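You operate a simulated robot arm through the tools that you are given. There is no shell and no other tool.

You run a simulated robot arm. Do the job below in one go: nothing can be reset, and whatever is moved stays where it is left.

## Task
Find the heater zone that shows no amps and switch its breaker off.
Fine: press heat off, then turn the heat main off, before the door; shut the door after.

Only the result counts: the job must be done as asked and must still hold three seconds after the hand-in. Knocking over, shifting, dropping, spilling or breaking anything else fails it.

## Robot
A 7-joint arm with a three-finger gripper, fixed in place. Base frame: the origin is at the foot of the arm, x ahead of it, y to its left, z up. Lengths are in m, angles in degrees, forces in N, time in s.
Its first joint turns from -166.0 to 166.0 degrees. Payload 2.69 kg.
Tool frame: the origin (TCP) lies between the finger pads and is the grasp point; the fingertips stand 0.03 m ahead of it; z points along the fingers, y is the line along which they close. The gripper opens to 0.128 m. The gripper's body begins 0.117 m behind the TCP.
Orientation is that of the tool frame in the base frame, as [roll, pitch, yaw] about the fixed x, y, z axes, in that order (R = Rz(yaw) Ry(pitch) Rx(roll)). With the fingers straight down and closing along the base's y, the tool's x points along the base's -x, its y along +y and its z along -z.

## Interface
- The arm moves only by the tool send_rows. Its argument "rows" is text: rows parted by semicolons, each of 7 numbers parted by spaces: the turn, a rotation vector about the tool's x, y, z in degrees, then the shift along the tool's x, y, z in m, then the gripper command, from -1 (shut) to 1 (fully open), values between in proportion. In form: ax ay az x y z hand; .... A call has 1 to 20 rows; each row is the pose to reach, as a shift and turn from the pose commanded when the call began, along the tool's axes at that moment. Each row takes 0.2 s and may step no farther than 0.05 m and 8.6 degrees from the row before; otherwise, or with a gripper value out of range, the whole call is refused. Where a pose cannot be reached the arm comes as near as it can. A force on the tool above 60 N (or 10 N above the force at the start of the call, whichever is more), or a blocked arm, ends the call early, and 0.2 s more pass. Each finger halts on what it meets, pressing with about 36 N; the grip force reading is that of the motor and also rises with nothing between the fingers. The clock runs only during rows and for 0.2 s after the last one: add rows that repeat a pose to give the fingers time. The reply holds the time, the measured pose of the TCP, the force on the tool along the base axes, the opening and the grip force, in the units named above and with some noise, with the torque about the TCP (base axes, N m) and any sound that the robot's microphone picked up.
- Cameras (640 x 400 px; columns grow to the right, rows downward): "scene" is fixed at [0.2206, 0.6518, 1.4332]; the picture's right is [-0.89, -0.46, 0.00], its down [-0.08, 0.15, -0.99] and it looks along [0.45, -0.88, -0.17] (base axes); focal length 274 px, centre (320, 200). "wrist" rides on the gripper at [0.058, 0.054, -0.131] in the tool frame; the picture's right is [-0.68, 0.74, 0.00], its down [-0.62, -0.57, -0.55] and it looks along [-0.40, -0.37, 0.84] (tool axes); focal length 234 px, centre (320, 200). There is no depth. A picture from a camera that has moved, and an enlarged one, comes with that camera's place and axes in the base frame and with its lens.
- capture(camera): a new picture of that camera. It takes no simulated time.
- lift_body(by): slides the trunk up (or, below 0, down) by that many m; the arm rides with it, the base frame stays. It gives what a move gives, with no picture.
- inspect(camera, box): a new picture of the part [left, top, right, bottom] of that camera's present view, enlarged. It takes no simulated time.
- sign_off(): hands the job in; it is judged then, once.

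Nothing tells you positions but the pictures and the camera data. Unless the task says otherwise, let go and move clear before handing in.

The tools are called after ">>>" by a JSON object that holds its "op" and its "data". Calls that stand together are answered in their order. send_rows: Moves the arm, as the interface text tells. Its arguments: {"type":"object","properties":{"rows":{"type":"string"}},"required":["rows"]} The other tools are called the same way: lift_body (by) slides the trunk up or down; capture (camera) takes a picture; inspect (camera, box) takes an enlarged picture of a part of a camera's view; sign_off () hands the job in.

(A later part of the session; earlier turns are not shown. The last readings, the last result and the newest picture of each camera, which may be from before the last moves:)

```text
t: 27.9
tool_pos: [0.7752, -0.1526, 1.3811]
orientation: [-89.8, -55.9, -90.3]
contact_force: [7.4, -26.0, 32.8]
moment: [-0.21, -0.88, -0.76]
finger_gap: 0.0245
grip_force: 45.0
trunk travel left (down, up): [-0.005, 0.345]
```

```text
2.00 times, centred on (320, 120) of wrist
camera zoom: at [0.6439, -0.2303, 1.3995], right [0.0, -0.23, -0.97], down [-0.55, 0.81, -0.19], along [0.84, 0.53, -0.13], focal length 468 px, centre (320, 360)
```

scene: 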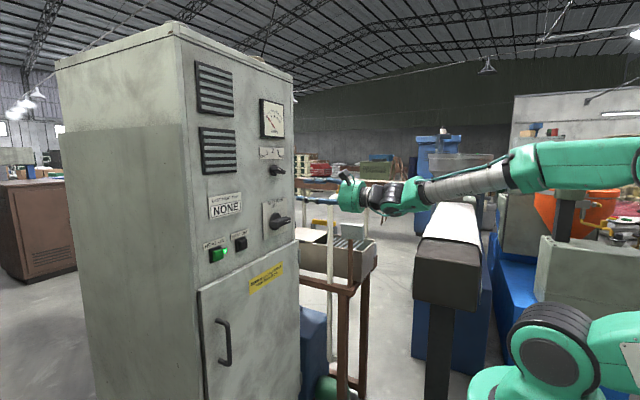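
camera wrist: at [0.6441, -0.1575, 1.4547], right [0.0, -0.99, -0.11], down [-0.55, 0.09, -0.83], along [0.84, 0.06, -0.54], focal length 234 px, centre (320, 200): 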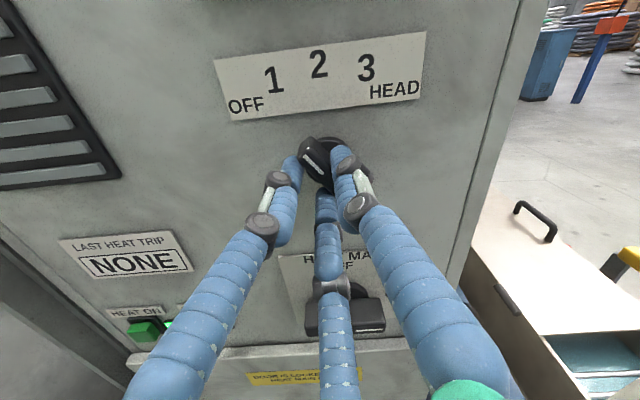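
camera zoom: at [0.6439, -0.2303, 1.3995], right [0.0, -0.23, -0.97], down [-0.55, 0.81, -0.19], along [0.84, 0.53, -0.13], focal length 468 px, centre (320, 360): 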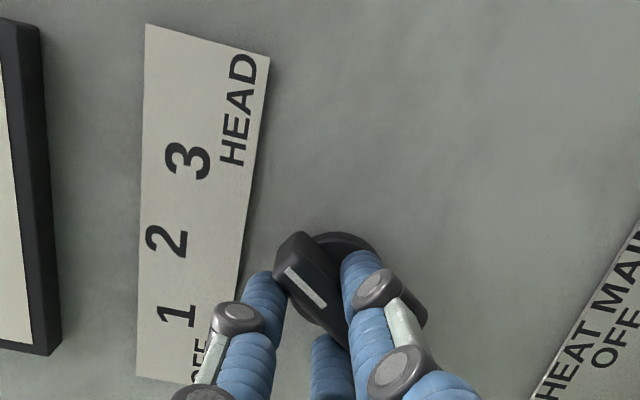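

Zone 3 shows about 9 A. Now HEAD.

>>> {"op": "send_rows", "data": {"rows": "0 0 6 0.001 0.002 0 -1; 0 0 12 0.001 0.002 0 -1; 0 0 18 0.001 0.002 0 -1; 0 0 24 0.001 0.002 0 -1; 0 0 30 0.001 0.002 0 -1; 0 0 35 0.001 0.002 0 -1; 0 0 35 0.001 0.002 0 -1"}}

>>> {"op": "inspect", "data": {"camera": "scene", "box": [255, 90, 300, 180]}}

>>> {"op": "inspect", "data": {"camera": "wrist", "box": [200, 20, 440, 220]}}

```text
t: 29.5
tool_pos: [0.7749, -0.1555, 1.3795]
orientation: [-89.9, -20.9, -90.2]
contact_force: [8.1, -34.8, 33.6]
moment: [-0.17, -0.84, -1.1]
finger_gap: 0.0246
grip_force: 45.0
trunk travel left (down, up): [-0.005, 0.345]
```

```text
4.44 times, centred on (278, 135) of scene
camera zoom: at [0.2206, 0.6518, 1.4332], right [-0.89, -0.46, 0.0], down [-0.08, 0.15, -0.99], along [0.45, -0.88, -0.17], focal length 1217 px, centre (509, 489)
```

zoom: 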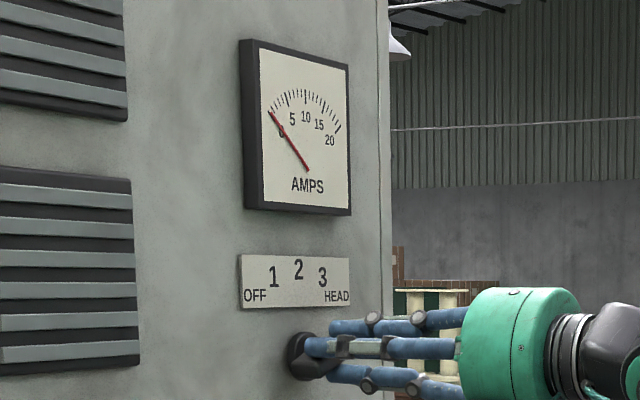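

```text
2.00 times, centred on (320, 120) of wrist
camera zoom: at [0.6437, -0.2295, 1.3515], right [0.0, 0.37, -0.93], down [-0.55, 0.78, 0.31], along [0.84, 0.51, 0.2], focal length 468 px, centre (320, 360)
```

zoom: 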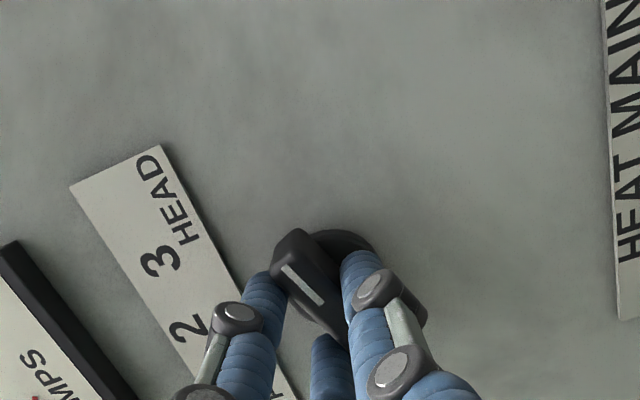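

HEAD shows 0 A while 1, 2 and 3 showed 10, 12 and 9 A, so HEAD is the dead zone. I'll release the knob, back off, and confirm the reading holds.

>>> {"op": "send_rows", "data": {"rows": "0 0 0 0 0 0 -0.6; 0 0 0 0 0 0 -0.2; 0 0 0 0 0 0 0; 0 0 0 0 0 -0.03 0; 0 0 0 0 0 -0.06 0; 0 0 0 0 0 -0.09 0; 0 0 0 0 0 -0.09 0"}}

>>> {"op": "inspect", "data": {"camera": "scene", "box": [255, 90, 300, 180]}}

>>> {"op": "capture", "data": {"camera": "wrist"}}

```text
t: 31.1
tool_pos: [0.686, -0.152, 1.3801]
orientation: [-90.0, -21.1, -90.2]
contact_force: [-0.7, -0.1, -0.1]
moment: [-0.01, 0.04, -0.02]
finger_gap: 0.0642
grip_force: 0.1
trunk travel left (down, up): [-0.005, 0.345]
```

```text
4.44 times, centred on (278, 135) of scene
camera zoom: at [0.2206, 0.6518, 1.4332], right [-0.89, -0.46, 0.0], down [-0.08, 0.15, -0.99], along [0.45, -0.88, -0.17], focal length 1217 px, centre (509, 489)
```

zoom: 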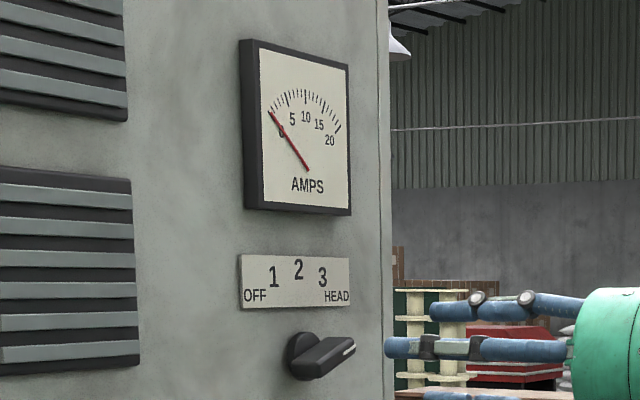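

```text
taken
camera wrist: at [0.5543, -0.2261, 1.3517], right [0.0, 0.37, -0.93], down [-0.55, 0.78, 0.31], along [0.84, 0.51, 0.2], focal length 234 px, centre (320, 200)
```

wrist: 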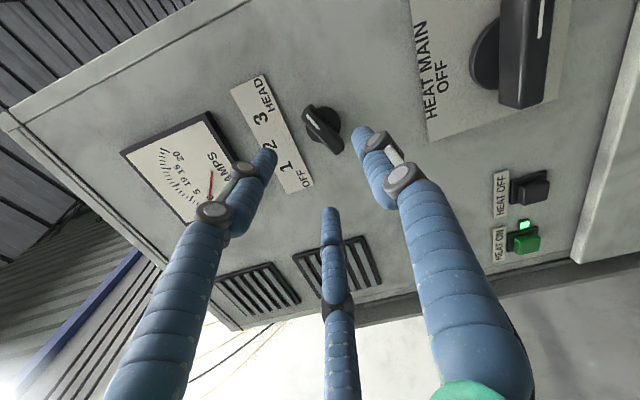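

HEAD still shows 0 A and heat is still on, so the dead zone is confirmed. Next I'll unroll to +90° with the fingers closed and move to a stand-off in front of the HEAT OFF button.

>>> {"op": "send_rows", "data": {"rows": "0 0 -8.37 -0.0138 0.0077 -0.003 -0.2; 0 0 -16.7 -0.0276 0.0153 -0.006 -0.4; 0 0 -25.1 -0.0413 0.023 -0.009 -0.6; 0 0 -33.5 -0.0551 0.0306 -0.012 -0.8; 0 0 -41.9 -0.0689 0.0383 -0.015 -1; 0 0 -50.2 -0.0827 0.046 -0.018 -1; 0 0 -58.6 -0.0965 0.0536 -0.021 -1; 0 0 -67 -0.1102 0.0613 -0.024 -1; 0 0 -75.3 -0.124 0.0689 -0.026 -1; 0 0 -83.7 -0.1378 0.0766 -0.026 -1; 0 0 -92.1 -0.1516 0.0843 -0.026 -1; 0 0 -100.4 -0.1654 0.0919 -0.026 -1; 0 0 -108.8 -0.1791 0.0996 -0.026 -1; 0 0 -117.2 -0.1929 0.1072 -0.026 -1; 0 0 -125.6 -0.2067 0.1149 -0.026 -1; 0 0 -133.9 -0.2205 0.1226 -0.026 -1; 0 0 -142.3 -0.2343 0.1302 -0.026 -1; 0 0 -150.7 -0.248 0.1379 -0.026 -1; 0 0 -159 -0.2619 0.1455 -0.026 -1; 0 0 -159 -0.2619 0.1455 -0.026 -1"}}

>>> {"op": "capture", "data": {"camera": "scene"}}

>>> {"op": "capture", "data": {"camera": "wrist"}}

```text
t: 35.3
tool_pos: [0.6541, -0.0182, 1.1618]
orientation: [90.7, 0.1, 92.8]
contact_force: [0.1, -0.3, 0.4]
moment: [0.01, -0.03, -0.01]
finger_gap: 0.0021
grip_force: 31.5
out of reach, approached as far as the arm can: row 13, 14, 15, 16, 17, 18, 19, 20
trunk travel left (down, up): [-0.005, 0.345]
```

```text
taken
```

scene: 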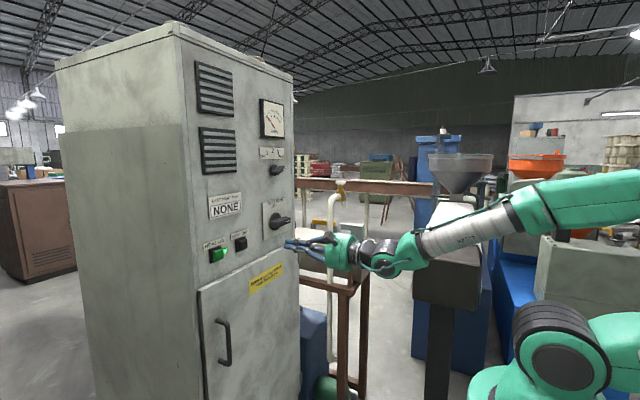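

```text
taken
camera wrist: at [0.5208, 0.0346, 1.2177], right [0.04, -0.67, 0.74], down [-0.53, -0.64, -0.56], along [0.85, -0.36, -0.38], focal length 234 px, centre (320, 200)
```

wrist: 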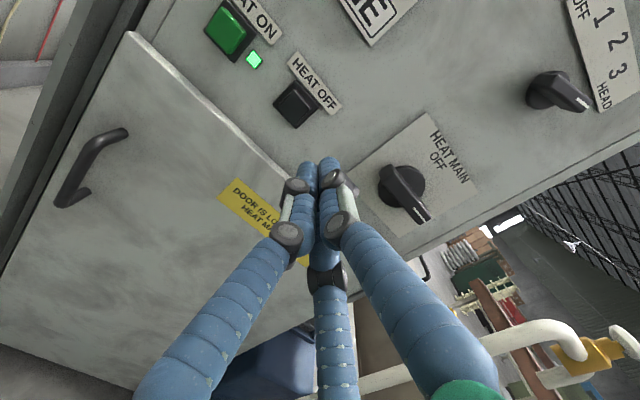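

Here the forward-level posture again limits the arm (y stopped at -0.018). Closed, the fingertips converge to a compact point, which suits pressing. I'll zoom in on the buttons and the main switch to fix their positions.

>>> {"op": "inspect", "data": {"camera": "wrist", "box": [190, 0, 350, 140]}}

>>> {"op": "inspect", "data": {"camera": "wrist", "box": [340, 100, 500, 250]}}

>>> {"op": "inspect", "data": {"camera": "scene", "box": [195, 195, 315, 270]}}

```text
2.86 times, centred on (270, 70) of wrist
camera zoom: at [0.5208, 0.0346, 1.2177], right [0.04, -0.67, 0.74], down [-0.53, -0.64, -0.56], along [0.85, -0.36, -0.38], focal length 669 px, centre (463, 571)
```

zoom: 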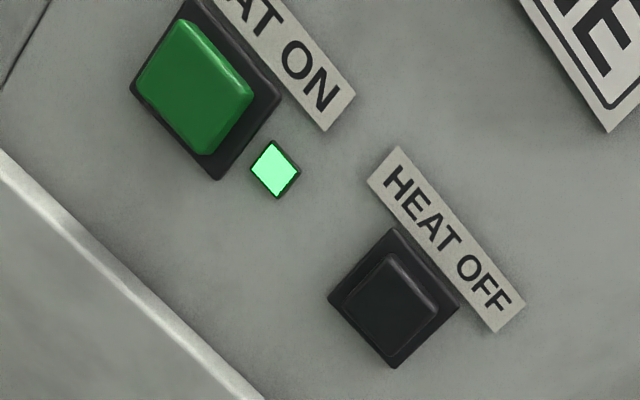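

```text
2.67 times, centred on (420, 175) of wrist
camera zoom: at [0.5208, 0.0346, 1.2177], right [0.04, -0.67, 0.74], down [-0.53, -0.64, -0.56], along [0.85, -0.36, -0.38], focal length 624 px, centre (53, 267)
```

zoom: 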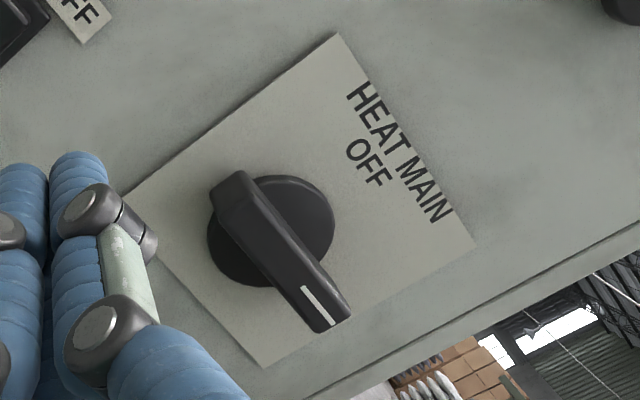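

```text
5.33 times, centred on (255, 232) of scene
camera zoom: at [0.2206, 0.6518, 1.4332], right [-0.89, -0.46, 0.0], down [-0.08, 0.15, -0.99], along [0.45, -0.88, -0.17], focal length 1461 px, centre (667, 27)
```

zoom: 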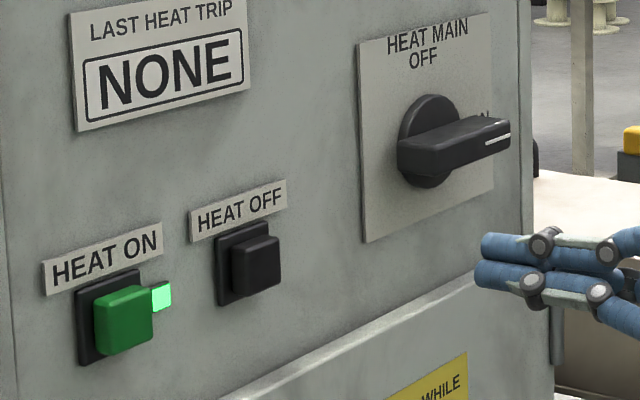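

HEAT OFF is near y=0.028, z=1.154 with its cap front about x=0.81; HEAT MAIN's axis is near y=-0.148, z=1.19 with its bar front at x=0.783. I'll tilt the hand down 15° to regain reach and line up with HEAT OFF.

>>> {"op": "send_rows", "data": {"rows": "5 -0.9 0 0.0145 0.0013 0.0227 -1; 10 -1.8 0 0.029 0.0026 0.0455 -1; 15 -2.8 0 0.0434 0.0039 0.0682 -1; 15 -2.8 0 0.0434 0.0039 0.0682 -1; 15 -2.8 0 0.0434 0.0039 0.0682 -1"}}

>>> {"op": "capture", "data": {"camera": "wrist"}}

>>> {"op": "inspect", "data": {"camera": "scene", "box": [195, 175, 395, 290]}}

```text
t: 36.5
tool_pos: [0.7105, 0.0105, 1.1615]
orientation: [106.8, -0.3, 92.6]
contact_force: [-0.7, -0.3, 0.1]
moment: [-0.01, 0.02, 0.0]
finger_gap: 0.0021
grip_force: 31.3
out of reach, approached as far as the arm can: row 1, 2, 3
trunk travel left (down, up): [-0.005, 0.345]
```

```text
taken
camera wrist: at [0.5969, 0.0641, 1.2519], right [0.24, -0.67, 0.7], down [-0.66, -0.64, -0.39], along [0.71, -0.37, -0.6], focal length 234 px, centre (320, 200)
```

wrist: 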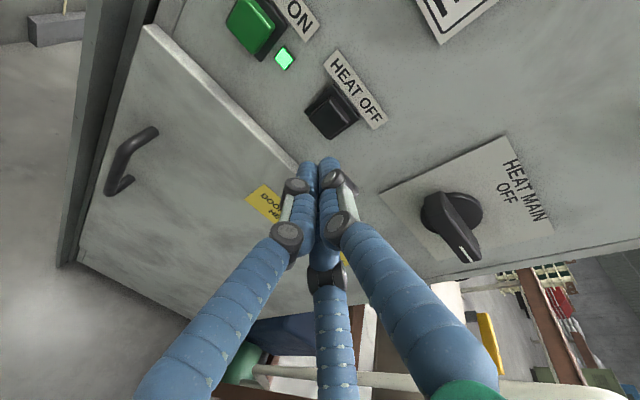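

```text
3.20 times, centred on (295, 232) of scene
camera zoom: at [0.2206, 0.6518, 1.4332], right [-0.89, -0.46, 0.0], down [-0.08, 0.15, -0.99], along [0.45, -0.88, -0.17], focal length 876 px, centre (400, 96)
```

zoom: 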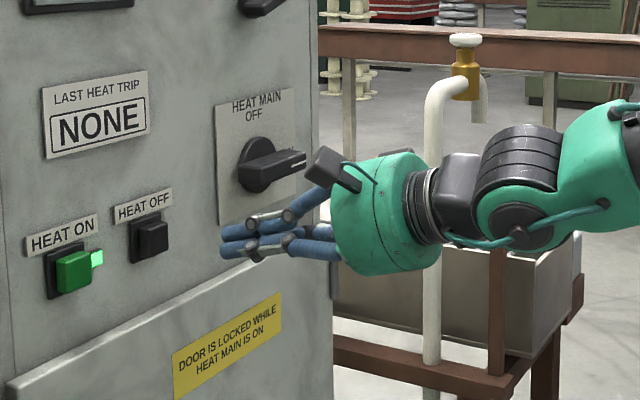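

Only the first rows were flagged, so it may still be settling. I'll hold briefly and read the pose.

>>> {"op": "send_rows", "data": {"rows": "0 0 0 0 0 0 -1; 0 0 0 0 0 0 -1"}}

```text
t: 37.1
tool_pos: [0.7094, 0.0116, 1.1615]
orientation: [106.8, -0.4, 92.6]
contact_force: [0.1, 0.2, 0.3]
moment: [0.0, 0.01, -0.02]
finger_gap: 0.0021
grip_force: 31.4
trunk travel left (down, up): [-0.005, 0.345]
```

Settled. I'll align the fingertips with HEAT OFF, stopping about 3 cm short of it.

>>> {"op": "send_rows", "data": {"rows": "0 0 0 0.007 0.006 0.018 -1; 0 0 0 0.0139 0.0119 0.0358 -1; 0 0 0 0.0139 0.0119 0.0358 -1"}}

>>> {"op": "inspect", "data": {"camera": "wrist", "box": [240, 60, 440, 220]}}

>>> {"op": "inspect", "data": {"camera": "scene", "box": [195, 190, 315, 270]}}

```text
t: 37.9
tool_pos: [0.7577, 0.014, 1.1739]
orientation: [106.4, -0.1, 92.1]
contact_force: [-0.3, 0.7, -0.5]
moment: [-0.01, -0.05, 0.01]
finger_gap: 0.002
grip_force: 31.1
out of reach, approached as far as the arm can: row 1, 2, 3
trunk travel left (down, up): [-0.005, 0.345]
```

```text
2.50 times, centred on (340, 140) of wrist
camera zoom: at [0.6444, 0.0678, 1.2631], right [0.23, -0.67, 0.71], down [-0.66, -0.64, -0.39], along [0.71, -0.38, -0.59], focal length 585 px, centre (270, 350)
```

zoom: 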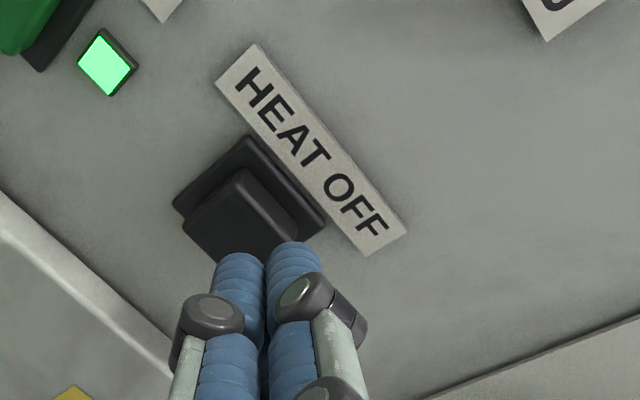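

```text
5.00 times, centred on (255, 230) of scene
camera zoom: at [0.2206, 0.6518, 1.4332], right [-0.89, -0.46, 0.0], down [-0.08, 0.15, -0.99], along [0.45, -0.88, -0.17], focal length 1370 px, centre (645, 50)
```

zoom: 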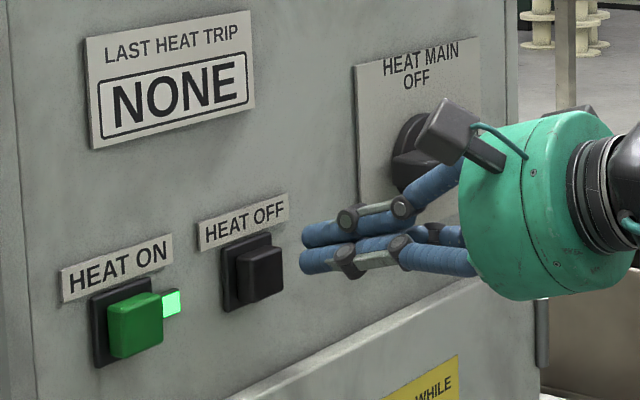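

It is nearly lined up but still about 13 mm short sideways. A bit more downward tilt should free the wrist, so I'll pitch another 12° and nudge over.

>>> {"op": "send_rows", "data": {"rows": "6 0 0 0.003 -0.002 -0.005 -1; 12 0 0 0.0136 -0.005 0.0 -1; 12 0 0 0.0136 -0.005 0.0 -1; 12 0 0 0.0136 -0.005 0.0 -1"}}

>>> {"op": "inspect", "data": {"camera": "wrist", "box": [240, 60, 440, 220]}}

>>> {"op": "inspect", "data": {"camera": "scene", "box": [195, 190, 315, 270]}}

```text
t: 38.9
tool_pos: [0.7558, 0.0557, 1.1623]
orientation: [117.6, 0.4, 90.0]
contact_force: [-0.8, -0.9, 0.9]
moment: [0.0, 0.05, -0.01]
finger_gap: 0.0021
grip_force: 31.5
out of reach, approached as far as the arm can: row 1
trunk travel left (down, up): [-0.005, 0.345]
```

```text
2.50 times, centred on (340, 140) of wrist
camera zoom: at [0.6647, 0.1144, 1.27], right [0.34, -0.67, 0.66], down [-0.75, -0.62, -0.24], along [0.57, -0.41, -0.71], focal length 585 px, centre (270, 350)
```

zoom: 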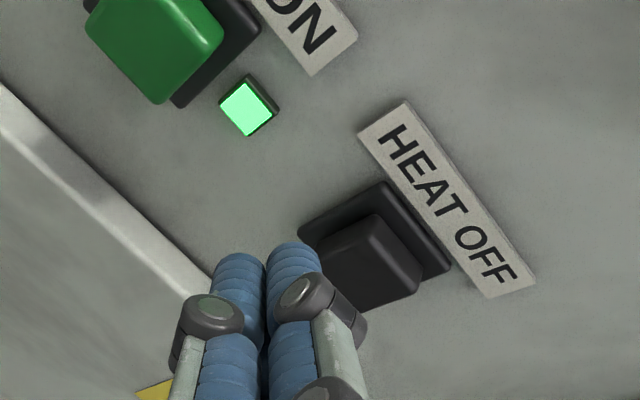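

```text
5.00 times, centred on (255, 230) of scene
camera zoom: at [0.2206, 0.6518, 1.4332], right [-0.89, -0.46, 0.0], down [-0.08, 0.15, -0.99], along [0.45, -0.88, -0.17], focal length 1370 px, centre (645, 50)
```

zoom: 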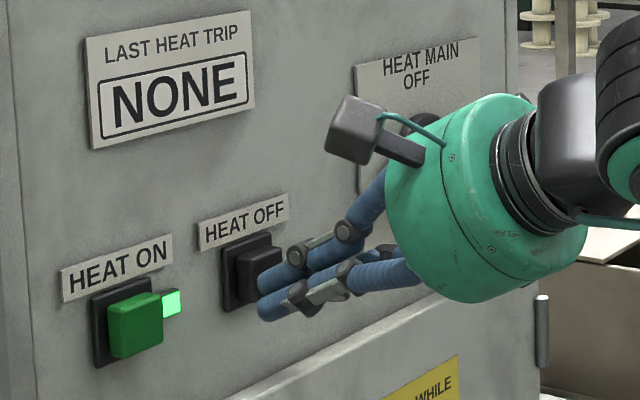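

The hand now has free reach, about 27 mm to the left of the button. I'll step right and slightly up to centre on it.

>>> {"op": "send_rows", "data": {"rows": "0 0 0 -0.013 0.0043 -0.001 -1; 0 0 0 -0.0257 0.0087 -0.0017 -1; 0 0 0 -0.0257 0.0087 -0.0017 -1"}}

>>> {"op": "inspect", "data": {"camera": "wrist", "box": [240, 60, 440, 220]}}

>>> {"op": "inspect", "data": {"camera": "scene", "box": [195, 190, 315, 270]}}

```text
t: 39.7
tool_pos: [0.7584, 0.0285, 1.169]
orientation: [117.8, 0.5, 89.9]
contact_force: [0.9, -0.1, 0.0]
moment: [0.01, 0.02, -0.01]
finger_gap: 0.0022
grip_force: 31.5
trunk travel left (down, up): [-0.005, 0.345]
```

```text
2.50 times, centred on (340, 140) of wrist
camera zoom: at [0.6674, 0.0879, 1.2779], right [0.34, -0.67, 0.66], down [-0.75, -0.62, -0.24], along [0.57, -0.41, -0.71], focal length 585 px, centre (270, 350)
```

zoom: 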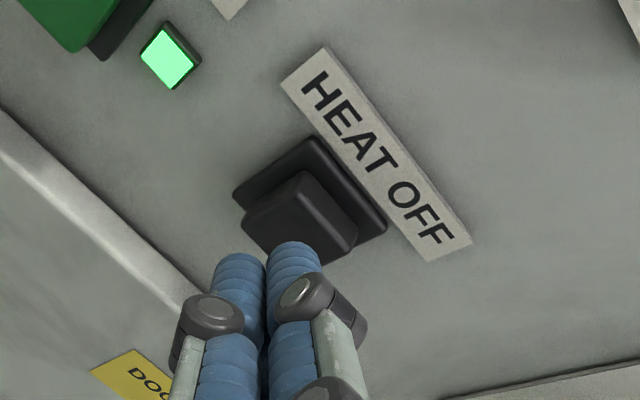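

```text
5.00 times, centred on (255, 230) of scene
camera zoom: at [0.2206, 0.6518, 1.4332], right [-0.89, -0.46, 0.0], down [-0.08, 0.15, -0.99], along [0.45, -0.88, -0.17], focal length 1370 px, centre (645, 50)
```

zoom: 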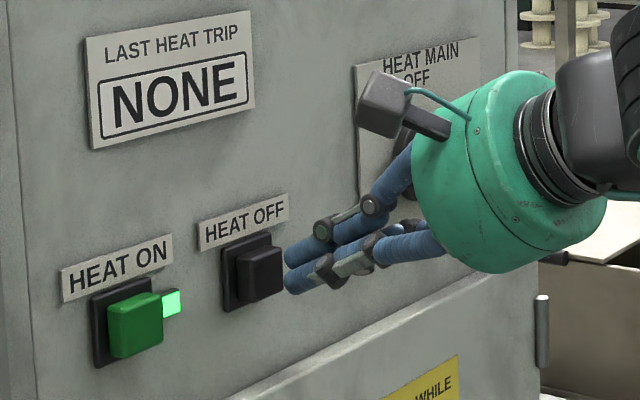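

The fingertips face the button. I'll press straight in along +x in small steps.

>>> {"op": "send_rows", "data": {"rows": "0 0 0 0 0.0046 0.0089 -1; 0 0 0 0 0.0083 0.016 -1; 0 0 0 0 0.0111 0.0213 -1; 0 0 0 0 0.0130 0.0248 -1; 0 0 0 0 0.0139 0.0266 -1"}}

>>> {"op": "inspect", "data": {"camera": "scene", "box": [195, 190, 315, 270]}}

>>> {"op": "inspect", "data": {"camera": "wrist", "box": [240, 60, 440, 220]}}

```text
t: 40.9
tool_pos: [0.7888, 0.0291, 1.1691]
orientation: [117.7, 0.5, 90.0]
contact_force: [-3.6, -1.6, 1.9]
moment: [0.01, -0.03, 0.03]
finger_gap: 0.0023
grip_force: 31.4
trunk travel left (down, up): [-0.005, 0.345]
heard: click
```

```text
5.00 times, centred on (255, 230) of scene
camera zoom: at [0.2206, 0.6518, 1.4332], right [-0.89, -0.46, 0.0], down [-0.08, 0.15, -0.99], along [0.45, -0.88, -0.17], focal length 1370 px, centre (645, 50)
```

zoom: 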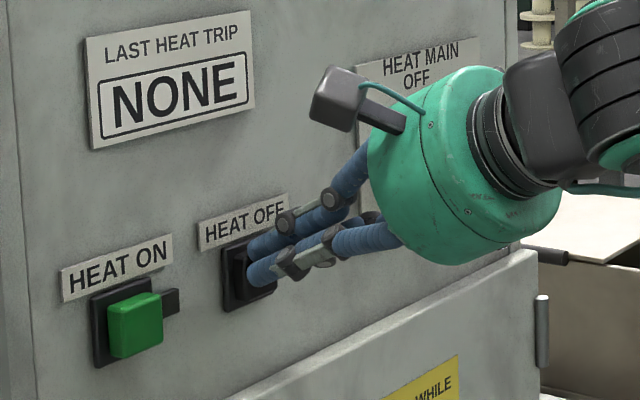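

```text
2.50 times, centred on (340, 140) of wrist
camera zoom: at [0.6969, 0.088, 1.2783], right [0.34, -0.67, 0.66], down [-0.75, -0.62, -0.24], along [0.57, -0.41, -0.71], focal length 585 px, centre (270, 350)
```

zoom: 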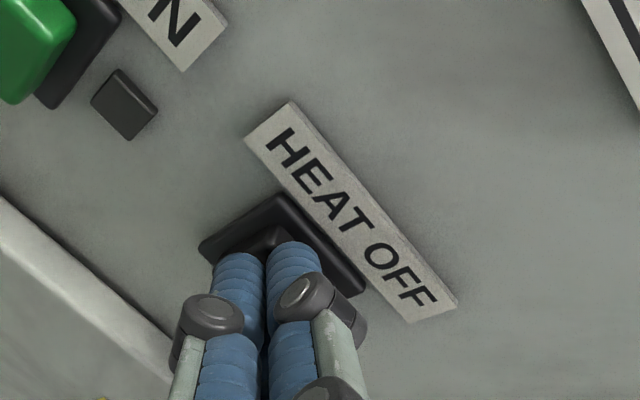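

Click heard and the heat-on lamp went out. Now I'll back straight off the button and open up for HEAT MAIN.

>>> {"op": "send_rows", "data": {"rows": "0 0 0 0 -0.0186 -0.0354 -1; 0 0 0 0 -0.037 -0.0709 -1; 0 0 0 0 -0.037 -0.0709 -1"}}

>>> {"op": "inspect", "data": {"camera": "scene", "box": [195, 190, 315, 270]}}

```text
t: 41.7
tool_pos: [0.7087, 0.0285, 1.1717]
orientation: [117.7, 0.5, 90.0]
contact_force: [-0.9, 0.1, 0.4]
moment: [-0.01, 0.04, -0.02]
finger_gap: 0.0022
grip_force: 31.6
trunk travel left (down, up): [-0.005, 0.345]
```

```text
5.00 times, centred on (255, 230) of scene
camera zoom: at [0.2206, 0.6518, 1.4332], right [-0.89, -0.46, 0.0], down [-0.08, 0.15, -0.99], along [0.45, -0.88, -0.17], focal length 1370 px, centre (645, 50)
```

zoom: 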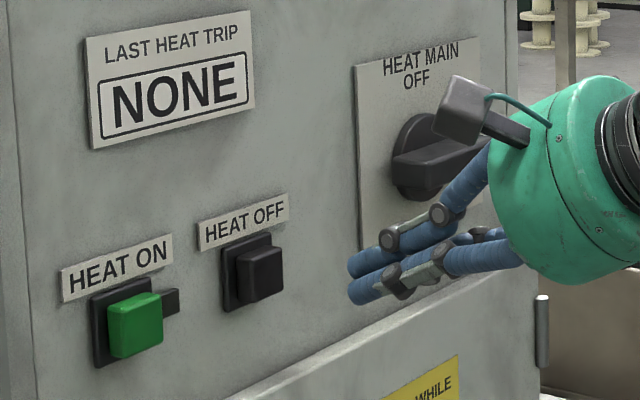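

Heat is off and the button has popped back. Moving across to HEAT MAIN at a stand-off, levelling the hand and opening the fingers.

>>> {"op": "send_rows", "data": {"rows": "-5.5 0 0 -0.0353 0.0041 -0.0022 -0.6; -11 0 0 -0.0707 0.0083 -0.0044 -0.3; -16.6 0 0 -0.106 0.0124 -0.0065 0; -22.2 0 0 -0.1414 0.0166 -0.0087 0; -27.7 0 0 -0.1767 0.0207 -0.0109 0; -27.7 0 0 -0.1767 0.0207 -0.0109 0; -27.7 0 0 -0.1767 0.0207 -0.0109 0"}}

>>> {"op": "capture", "data": {"camera": "wrist"}}

>>> {"op": "inspect", "data": {"camera": "scene", "box": [240, 170, 400, 270]}}

```text
t: 43.3
tool_pos: [0.7069, -0.1478, 1.1941]
orientation: [90.0, 0.4, 90.0]
contact_force: [0.6, -0.3, 0.0]
moment: [-0.03, -0.02, 0.02]
finger_gap: 0.0638
grip_force: 0.0
out of reach, approached as far as the arm can: row 2
trunk travel left (down, up): [-0.005, 0.345]
```

```text
taken
camera wrist: at [0.5769, -0.0884, 1.248], right [0.0, -0.67, 0.74], down [-0.55, -0.62, -0.56], along [0.84, -0.41, -0.37], focal length 234 px, centre (320, 200)
```

wrist: 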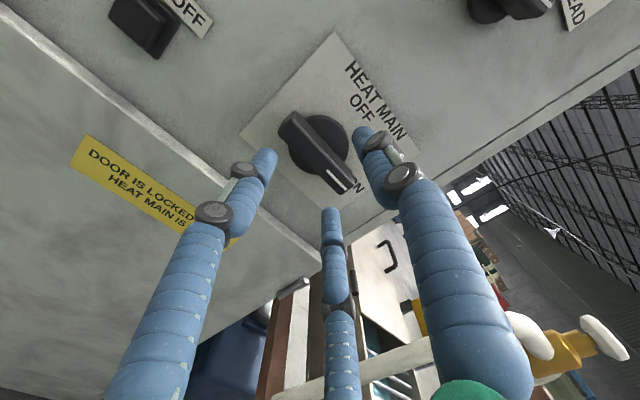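

```text
4.00 times, centred on (320, 220) of scene
camera zoom: at [0.2206, 0.6518, 1.4332], right [-0.89, -0.46, 0.0], down [-0.08, 0.15, -0.99], along [0.45, -0.88, -0.17], focal length 1096 px, centre (320, 120)
```

zoom: 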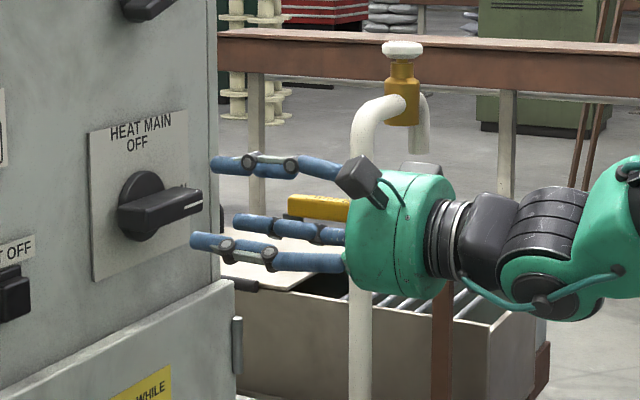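

Level and in front of the main switch. I'll zoom to check the bar alignment.

>>> {"op": "inspect", "data": {"camera": "wrist", "box": [240, 80, 400, 240]}}

```text
2.50 times, centred on (320, 160) of wrist
camera zoom: at [0.5769, -0.0884, 1.248], right [0.0, -0.67, 0.74], down [-0.55, -0.62, -0.56], along [0.84, -0.41, -0.37], focal length 585 px, centre (320, 300)
```

zoom: 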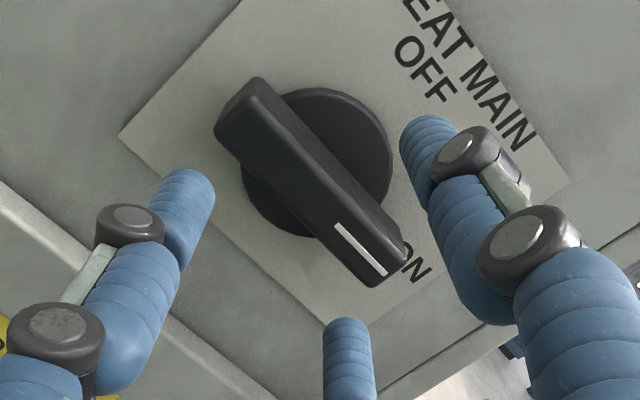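

The bar is horizontal at z≈1.187 with its axis at y≈-0.151. Sliding the open fingers over it now.

>>> {"op": "send_rows", "data": {"rows": "0 0 0 -0.0032 -0.007 0.005 0; 0 0 0 -0.0032 -0.007 0.025 0; 0 0 0 -0.0032 -0.007 0.045 0; 0 0 0 -0.0032 -0.007 0.066 0; 0 0 0 -0.0032 -0.007 0.066 0"}}

>>> {"op": "inspect", "data": {"camera": "wrist", "box": [240, 80, 400, 240]}}

>>> {"op": "inspect", "data": {"camera": "scene", "box": [240, 170, 360, 260]}}

```text
t: 44.5
tool_pos: [0.7737, -0.1493, 1.1871]
orientation: [90.3, 0.4, 90.0]
contact_force: [3.8, -0.3, -12.5]
moment: [0.09, 0.29, 0.01]
finger_gap: 0.0671
grip_force: 2.2
trunk travel left (down, up): [-0.005, 0.345]
```

```text
2.50 times, centred on (320, 160) of wrist
camera zoom: at [0.6436, -0.0916, 1.241], right [0.0, -0.67, 0.74], down [-0.55, -0.62, -0.56], along [0.83, -0.41, -0.37], focal length 585 px, centre (320, 300)
```

zoom: 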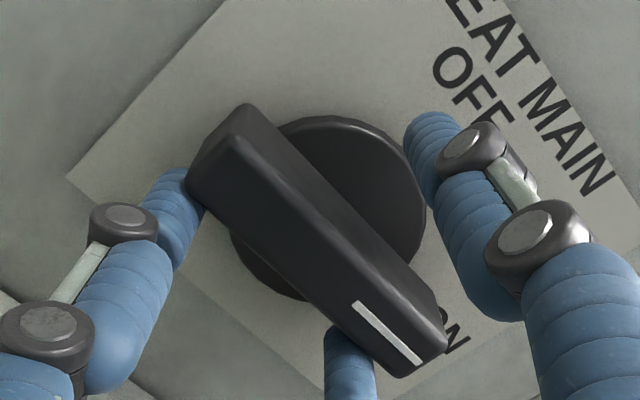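

```text
4.44 times, centred on (300, 215) of scene
camera zoom: at [0.2206, 0.6518, 1.4332], right [-0.89, -0.46, 0.0], down [-0.08, 0.15, -0.99], along [0.45, -0.88, -0.17], focal length 1217 px, centre (409, 133)
```

zoom: 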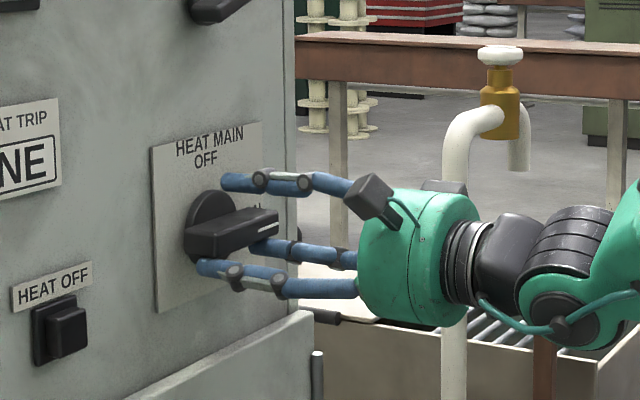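

The lower fingers just brush the bar. I'll open wider, lower slightly, and then close on it.

>>> {"op": "send_rows", "data": {"rows": "0 0 0 0 0 0 0.4; 0 0 0 0 -0.004 0 0.4; 0 0 0 0 -0.004 0 0.4"}}

>>> {"op": "inspect", "data": {"camera": "wrist", "box": [240, 80, 400, 240]}}

```text
t: 45.3
tool_pos: [0.7732, -0.1506, 1.1854]
orientation: [90.0, 0.5, 90.0]
contact_force: [0.3, 0.3, 0.4]
moment: [0.01, 0.01, 0.04]
finger_gap: 0.0896
grip_force: 0.0
trunk travel left (down, up): [-0.005, 0.345]
```

```text
2.50 times, centred on (320, 160) of wrist
camera zoom: at [0.643, -0.0914, 1.239], right [0.0, -0.67, 0.74], down [-0.55, -0.62, -0.56], along [0.84, -0.41, -0.37], focal length 585 px, centre (320, 300)
```

zoom: 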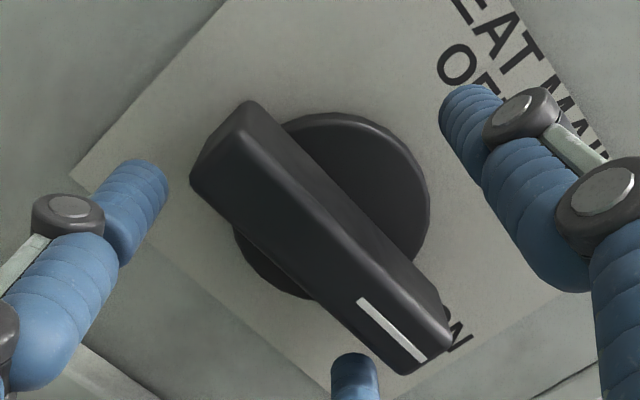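

Clear now. I'll close gradually on the bar and watch the forces.

>>> {"op": "send_rows", "data": {"rows": "0 0 0 0 0 0 0.1; 0 0 0 0 0 0 -0.1; 0 0 0 0 0 0 -0.2; 0 0 0 0 0 0 -0.2"}}

>>> {"op": "inspect", "data": {"camera": "wrist", "box": [240, 80, 400, 240]}}

```text
t: 46.3
tool_pos: [0.7737, -0.1487, 1.1842]
orientation: [90.2, 0.4, 90.0]
contact_force: [-2.4, -0.5, -8.4]
moment: [0.07, 0.3, -0.02]
finger_gap: 0.0535
grip_force: 1.8
trunk travel left (down, up): [-0.005, 0.345]
```

```text
2.50 times, centred on (320, 160) of wrist
camera zoom: at [0.6431, -0.0915, 1.2374], right [0.0, -0.67, 0.74], down [-0.55, -0.62, -0.56], along [0.84, -0.41, -0.37], focal length 585 px, centre (320, 300)
```

zoom: 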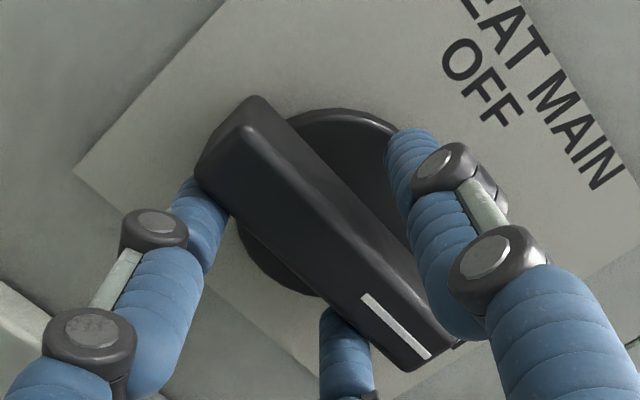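

Contact is light on the lower side. I'll lower a few mm more while closing fully.

>>> {"op": "send_rows", "data": {"rows": "0 0 0 0 -0.004 0 -0.2; 0 0 0 0 -0.006 0 -0.4; 0 0 0 0 -0.007 0 -0.6; 0 0 0 0 -0.008 0 -0.8; 0 0 0 0 -0.008 0 -1; 0 0 0 0 -0.008 0 -1"}}

>>> {"op": "inspect", "data": {"camera": "wrist", "box": [240, 80, 400, 240]}}

```text
t: 47.7
tool_pos: [0.7754, -0.1499, 1.1782]
orientation: [89.9, 0.5, 89.9]
contact_force: [5.8, 0.9, 8.6]
moment: [-0.06, -0.2, 0.28]
finger_gap: 0.0334
grip_force: 45.2
trunk travel left (down, up): [-0.005, 0.345]
```

```text
2.50 times, centred on (320, 160) of wrist
camera zoom: at [0.6436, -0.0918, 1.2319], right [0.0, -0.67, 0.74], down [-0.55, -0.62, -0.56], along [0.84, -0.41, -0.37], focal length 585 px, centre (320, 300)
```

zoom: 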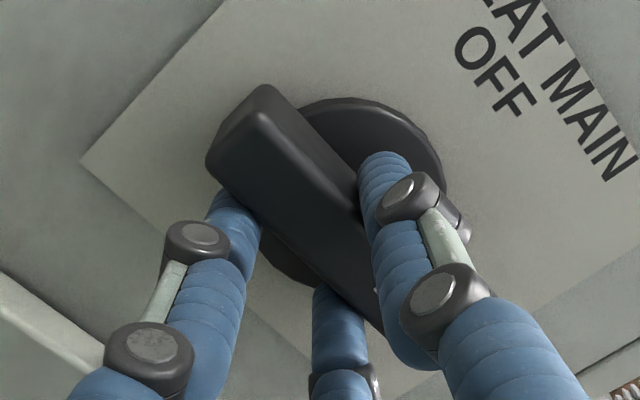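

The bar is held (gap 33 mm, low force). I'll turn it counter-clockwise about the switch axis, first half way.

>>> {"op": "send_rows", "data": {"rows": "0 0 -7.5 -0.0008 0.0001 0 -1; 0 0 -15 -0.0016 0.0002 0 -1; 0 0 -22.5 -0.0023 0.0005 0 -1; 0 0 -30 -0.003 0.0008 0 -1; 0 0 -37.5 -0.0037 0.0012 0 -1; 0 0 -45 -0.0042 0.0018 0 -1"}}

>>> {"op": "capture", "data": {"camera": "wrist"}}

>>> {"op": "inspect", "data": {"camera": "scene", "box": [240, 170, 360, 260]}}

```text
t: 49.1
tool_pos: [0.7735, -0.1556, 1.1763]
orientation: [90.0, 45.6, 90.0]
contact_force: [20.0, -14.9, 6.9]
moment: [0.13, -0.8, -0.82]
finger_gap: 0.0333
grip_force: 45.2
trunk travel left (down, up): [-0.005, 0.345]
```

```text
taken
camera wrist: at [0.6437, -0.077, 1.1735], right [0.0, 0.05, 1.0], down [-0.55, -0.83, 0.04], along [0.84, -0.55, 0.03], focal length 234 px, centre (320, 200)
```

wrist: 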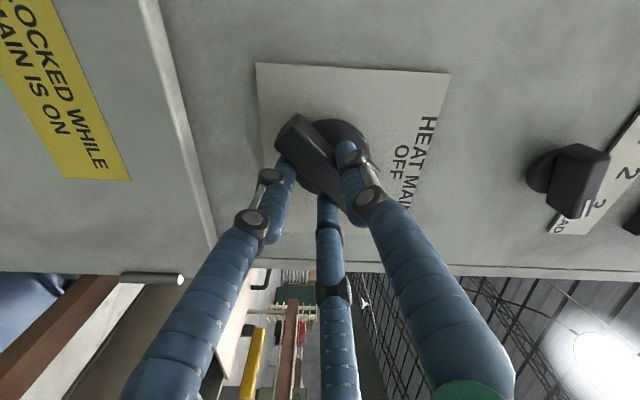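

```text
4.44 times, centred on (300, 215) of scene
camera zoom: at [0.2206, 0.6518, 1.4332], right [-0.89, -0.46, 0.0], down [-0.08, 0.15, -0.99], along [0.45, -0.88, -0.17], focal length 1217 px, centre (409, 133)
```

zoom: 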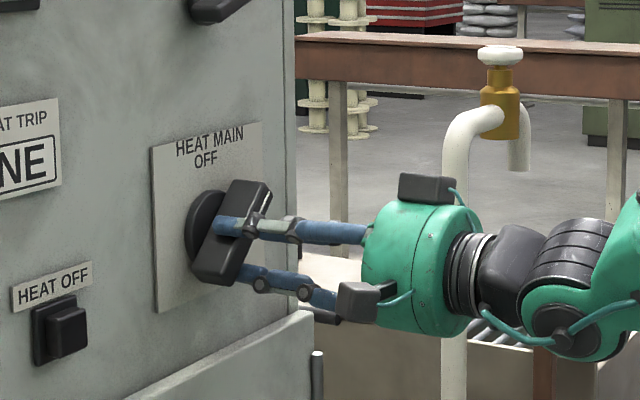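

Half way, with moderate load. Continuing the remaining ~45° toward OFF.

>>> {"op": "send_rows", "data": {"rows": "0 0 -7.5 -0.0008 0.0001 0.0005 -1; 0 0 -15 -0.0016 0.0002 0.001 -1; 0 0 -22.5 -0.0023 0.0005 0.001 -1; 0 0 -30 -0.003 0.0008 0.001 -1; 0 0 -37.5 -0.0037 0.0012 0.001 -1; 0 0 -45 -0.0042 0.0018 0.001 -1; 0 0 -47 -0.0043 0.0019 0.001 -1"}}

>>> {"op": "capture", "data": {"camera": "wrist"}}

>>> {"op": "inspect", "data": {"camera": "scene", "box": [240, 170, 360, 260]}}

```text
t: 50.7
tool_pos: [0.7756, -0.1613, 1.1808]
orientation: [-94.9, 87.7, -95.1]
contact_force: [-5.3, -57.9, -7.0]
moment: [2.82, -0.63, -1.1]
finger_gap: 0.0334
grip_force: 45.0
trunk travel left (down, up): [-0.005, 0.345]
```

```text
taken
camera wrist: at [0.6435, -0.1101, 1.1205], right [0.0, 0.76, 0.65], down [-0.55, -0.54, 0.64], along [0.84, -0.36, 0.42], focal length 234 px, centre (320, 200)
```

wrist: 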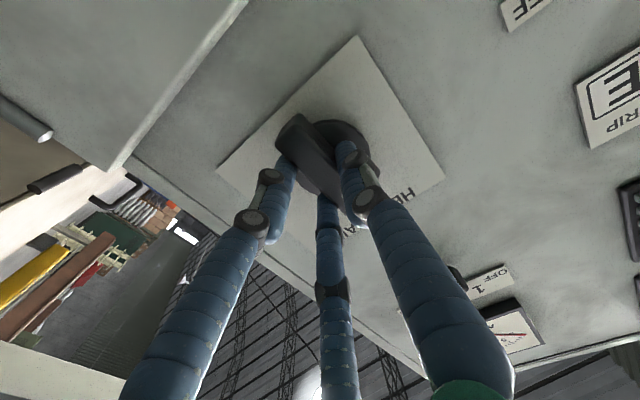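

```text
4.44 times, centred on (300, 215) of scene
camera zoom: at [0.2206, 0.6518, 1.4332], right [-0.89, -0.46, 0.0], down [-0.08, 0.15, -0.99], along [0.45, -0.88, -0.17], focal length 1217 px, centre (409, 133)
```

zoom: 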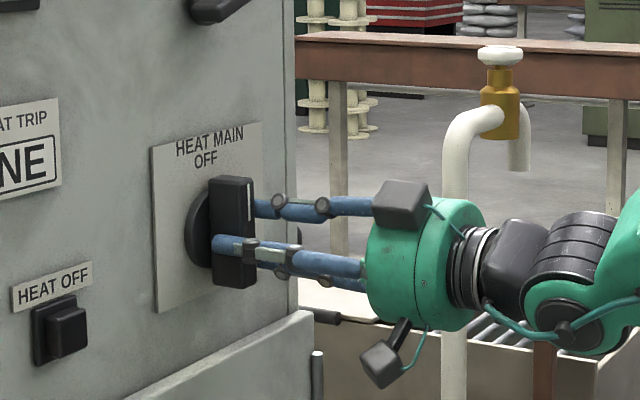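

The bar is vertical pointing to OFF, and the stop torque shows it is at the end. I'll relax the side load, open, and back away.

>>> {"op": "send_rows", "data": {"rows": "0 0 1.5 0 -0.003 0 -1; 0 0 2 0 -0.005 0 -0.7; 0 0 2 0 -0.005 0 -0.3; 0 0 2 0 -0.003 0 0.2; 0 0 2 0 -0.001 0 0.4; 0 0 2 0 0 -0.03 0.4; 0 0 2 0 0 -0.07 0.4; 0 0 2 0 0 -0.10 0.4; 0 0 2 0 0 -0.10 0.4"}}

>>> {"op": "capture", "data": {"camera": "wrist"}}

>>> {"op": "inspect", "data": {"camera": "scene", "box": [190, 90, 340, 270]}}

```text
t: 52.7
tool_pos: [0.674, -0.1561, 1.1829]
orientation: [-88.6, 89.5, -88.6]
contact_force: [-0.5, 0.5, 0.7]
moment: [0.0, 0.04, -0.01]
finger_gap: 0.0899
grip_force: 0.0
trunk travel left (down, up): [-0.005, 0.345]
```

```text
taken
camera wrist: at [0.5432, -0.1039, 1.1246], right [0.0, 0.74, 0.67], down [-0.55, -0.56, 0.62], along [0.84, -0.37, 0.41], focal length 234 px, centre (320, 200)
```

wrist: 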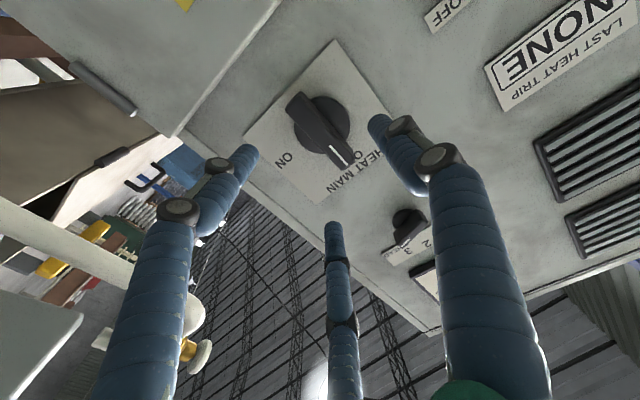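

```text
2.22 times, centred on (265, 180) of scene
camera zoom: at [0.2206, 0.6518, 1.4332], right [-0.89, -0.46, 0.0], down [-0.08, 0.15, -0.99], along [0.45, -0.88, -0.17], focal length 609 px, centre (442, 244)
```

zoom: 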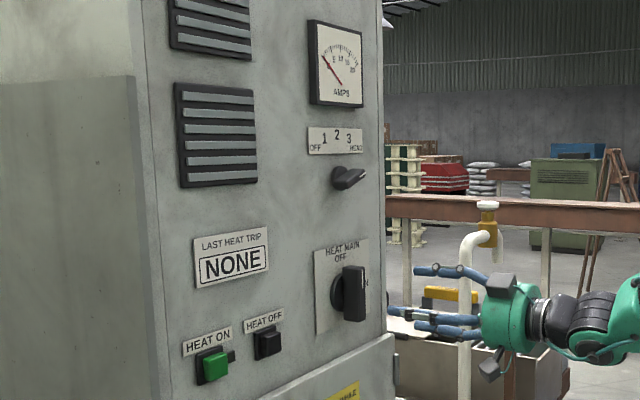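

HEAT MAIN now points to OFF and heat is off. Next is the door: a vertical pull at about y=0.157, z=0.905, hinged on the right. I'll first roll the hand to put the camera on top.

>>> {"op": "send_rows", "data": {"rows": "0 0 8.5 0 0 0 0; 0 0 17 0 0 0 0; 0 0 25.5 0 0 -0.005 0; 0 0 34 0 0 -0.005 0; 0 0 42.5 0 0 -0.005 0; 0 0 51 0 0 -0.005 0; 0 0 59.5 0 0 -0.005 0; 0 0 68 0 0 -0.005 0; 0 0 76.5 0 0 -0.005 0; 0 0 85 0 0 -0.005 0; 0 0 93.5 0 0 -0.005 0; 0 0 102 0 0 -0.005 0; 0 0 110.5 0 0 -0.005 0; 0 0 119 0 0 -0.005 0; 0 0 127.5 0 0 -0.005 0; 0 0 136 0 0 -0.005 0; 0 0 144.5 0 0 -0.005 0; 0 0 153 0 0 -0.005 0; 0 0 161.5 0 0 -0.005 0; 0 0 170 0 0 -0.005 0"}}

```text
t: 56.9
tool_pos: [0.6707, -0.1564, 1.1823]
orientation: [90.3, -79.7, 89.8]
contact_force: [-1.3, 0.3, -0.2]
moment: [0.06, 0.0, 0.04]
finger_gap: 0.0639
grip_force: 0.1
trunk travel left (down, up): [-0.005, 0.345]
```

Now I'll pitch the hand down ~40° and travel to a stand-off in front of the door handle.

>>> {"op": "send_rows", "data": {"rows": "0.62 -6.65 1.6 -0.0121 -0.034 -0.005 0; 1.23 -13.3 3.2 -0.0242 -0.0681 -0.01 0; 1.85 -19.95 4.8 -0.0363 -0.1022 -0.015 0; 2.47 -26.6 6.4 -0.0484 -0.1362 -0.02 0; 3.08 -33.25 8 -0.0606 -0.1703 -0.025 0; 3.7 -39.9 9.6 -0.0727 -0.2043 -0.03 0; 3.7 -39.9 9.6 -0.0848 -0.2384 -0.035 0; 3.7 -39.9 9.6 -0.0969 -0.2724 -0.04 0; 3.7 -39.9 9.6 -0.109 -0.3065 -0.045 0; 3.7 -39.9 9.6 -0.1211 -0.3405 -0.05 0; 3.7 -39.9 9.6 -0.1211 -0.3405 -0.05 0"}}

>>> {"op": "capture", "data": {"camera": "scene"}}

>>> {"op": "capture", "data": {"camera": "wrist"}}

```text
t: 59.3
tool_pos: [0.6179, 0.1555, 1.0022]
orientation: [179.4, -50.0, 0.6]
contact_force: [-0.1, -0.2, 0.1]
moment: [-0.02, 0.01, 0.03]
finger_gap: 0.064
grip_force: 0.1
trunk travel left (down, up): [-0.005, 0.345]
```

```text
taken
```

scene: 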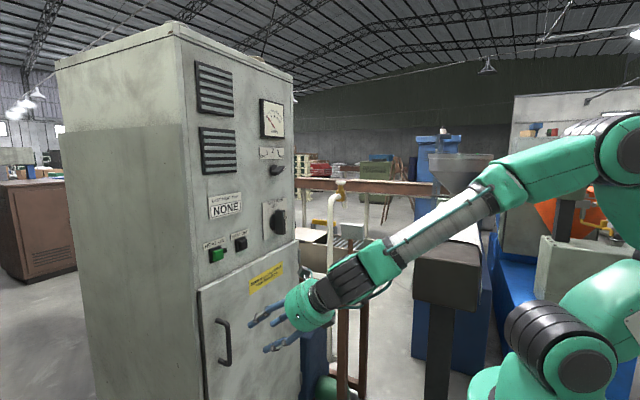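

```text
taken
camera wrist: at [0.5547, 0.1033, 1.1316], right [-0.43, -0.74, -0.51], down [-0.82, 0.56, -0.12], along [0.38, 0.37, -0.85], focal length 234 px, centre (320, 200)
```

wrist: 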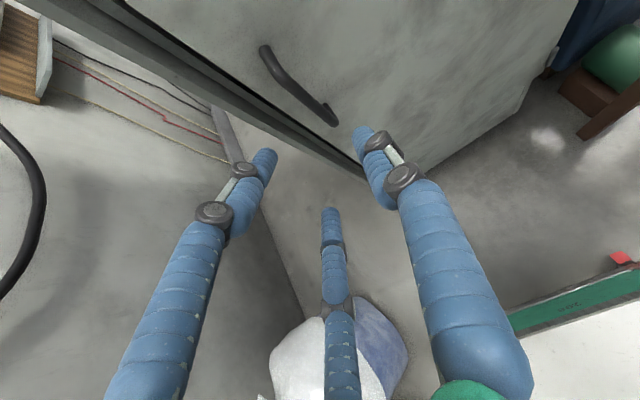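

Good stand-off. The handle is visible in both cameras; I'll zoom to triangulate it.

>>> {"op": "inspect", "data": {"camera": "wrist", "box": [230, 20, 390, 180]}}

>>> {"op": "inspect", "data": {"camera": "scene", "box": [190, 280, 310, 390]}}

```text
2.50 times, centred on (310, 100) of wrist
camera zoom: at [0.5547, 0.1033, 1.1316], right [-0.43, -0.74, -0.51], down [-0.82, 0.56, -0.12], along [0.38, 0.37, -0.85], focal length 585 px, centre (345, 450)
```

zoom: 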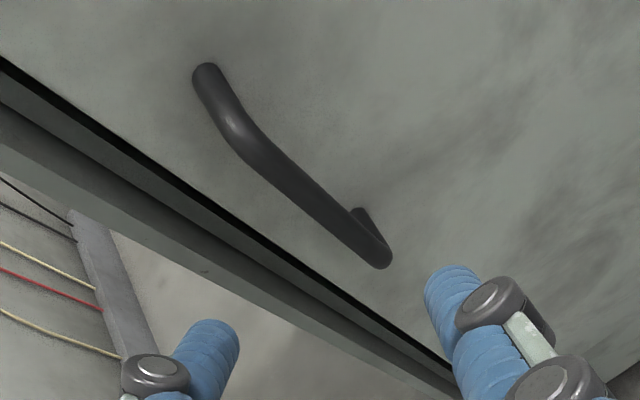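

```text
3.64 times, centred on (250, 335) of scene
camera zoom: at [0.2206, 0.6518, 1.4332], right [-0.89, -0.46, 0.0], down [-0.08, 0.15, -0.99], along [0.45, -0.88, -0.17], focal length 996 px, centre (574, -291)
```

zoom: 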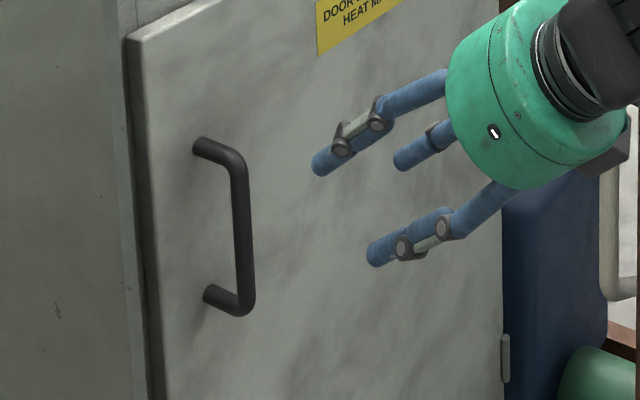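

The handle's vertical bar is at about (0.769, 0.150), z 0.855–0.964. I'll approach along the tool axis with the fingers open either side of it.

>>> {"op": "send_rows", "data": {"rows": "0 0 0 0.0126 0.0028 0.0345 0; 0 0 0 0.0252 0.0055 0.069 0; 0 0 0 0.0252 0.0055 0.069 0; 0 0 0 0.0252 0.0055 0.1 0; 0 0 0 0.0252 0.0055 0.125 0; 0 0 0 0.0252 0.0055 0.125 0"}}

>>> {"op": "inspect", "data": {"camera": "wrist", "box": [220, 40, 420, 240]}}

>>> {"op": "inspect", "data": {"camera": "scene", "box": [190, 280, 310, 390]}}

```text
t: 60.7
tool_pos: [0.7308, 0.1494, 0.9383]
orientation: [179.4, -50.0, 0.6]
contact_force: [0.1, -0.1, -0.4]
moment: [-0.01, -0.02, 0.0]
finger_gap: 0.0638
grip_force: 0.1
trunk travel left (down, up): [-0.005, 0.345]
```

```text
2.00 times, centred on (320, 140) of wrist
camera zoom: at [0.6688, 0.0964, 1.0682], right [-0.43, -0.74, -0.51], down [-0.82, 0.56, -0.12], along [0.38, 0.37, -0.85], focal length 468 px, centre (320, 320)
```

zoom: 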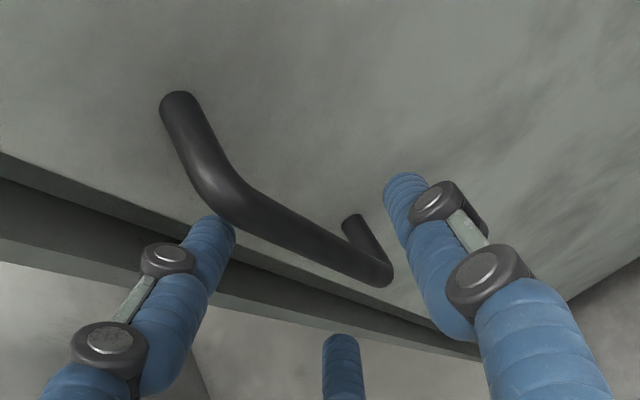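

```text
3.64 times, centred on (250, 335) of scene
camera zoom: at [0.2206, 0.6518, 1.4332], right [-0.89, -0.46, 0.0], down [-0.08, 0.15, -0.99], along [0.45, -0.88, -0.17], focal length 996 px, centre (574, -291)
```

zoom: 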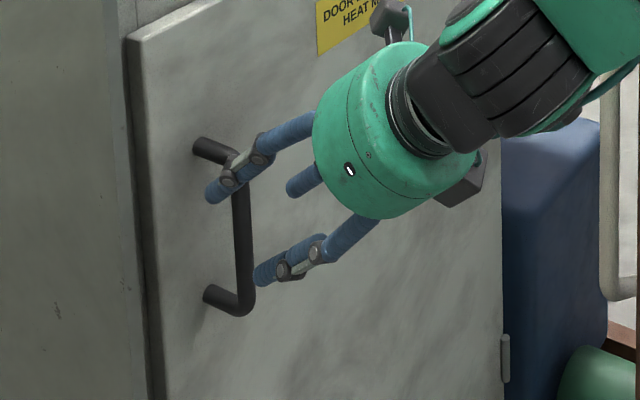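

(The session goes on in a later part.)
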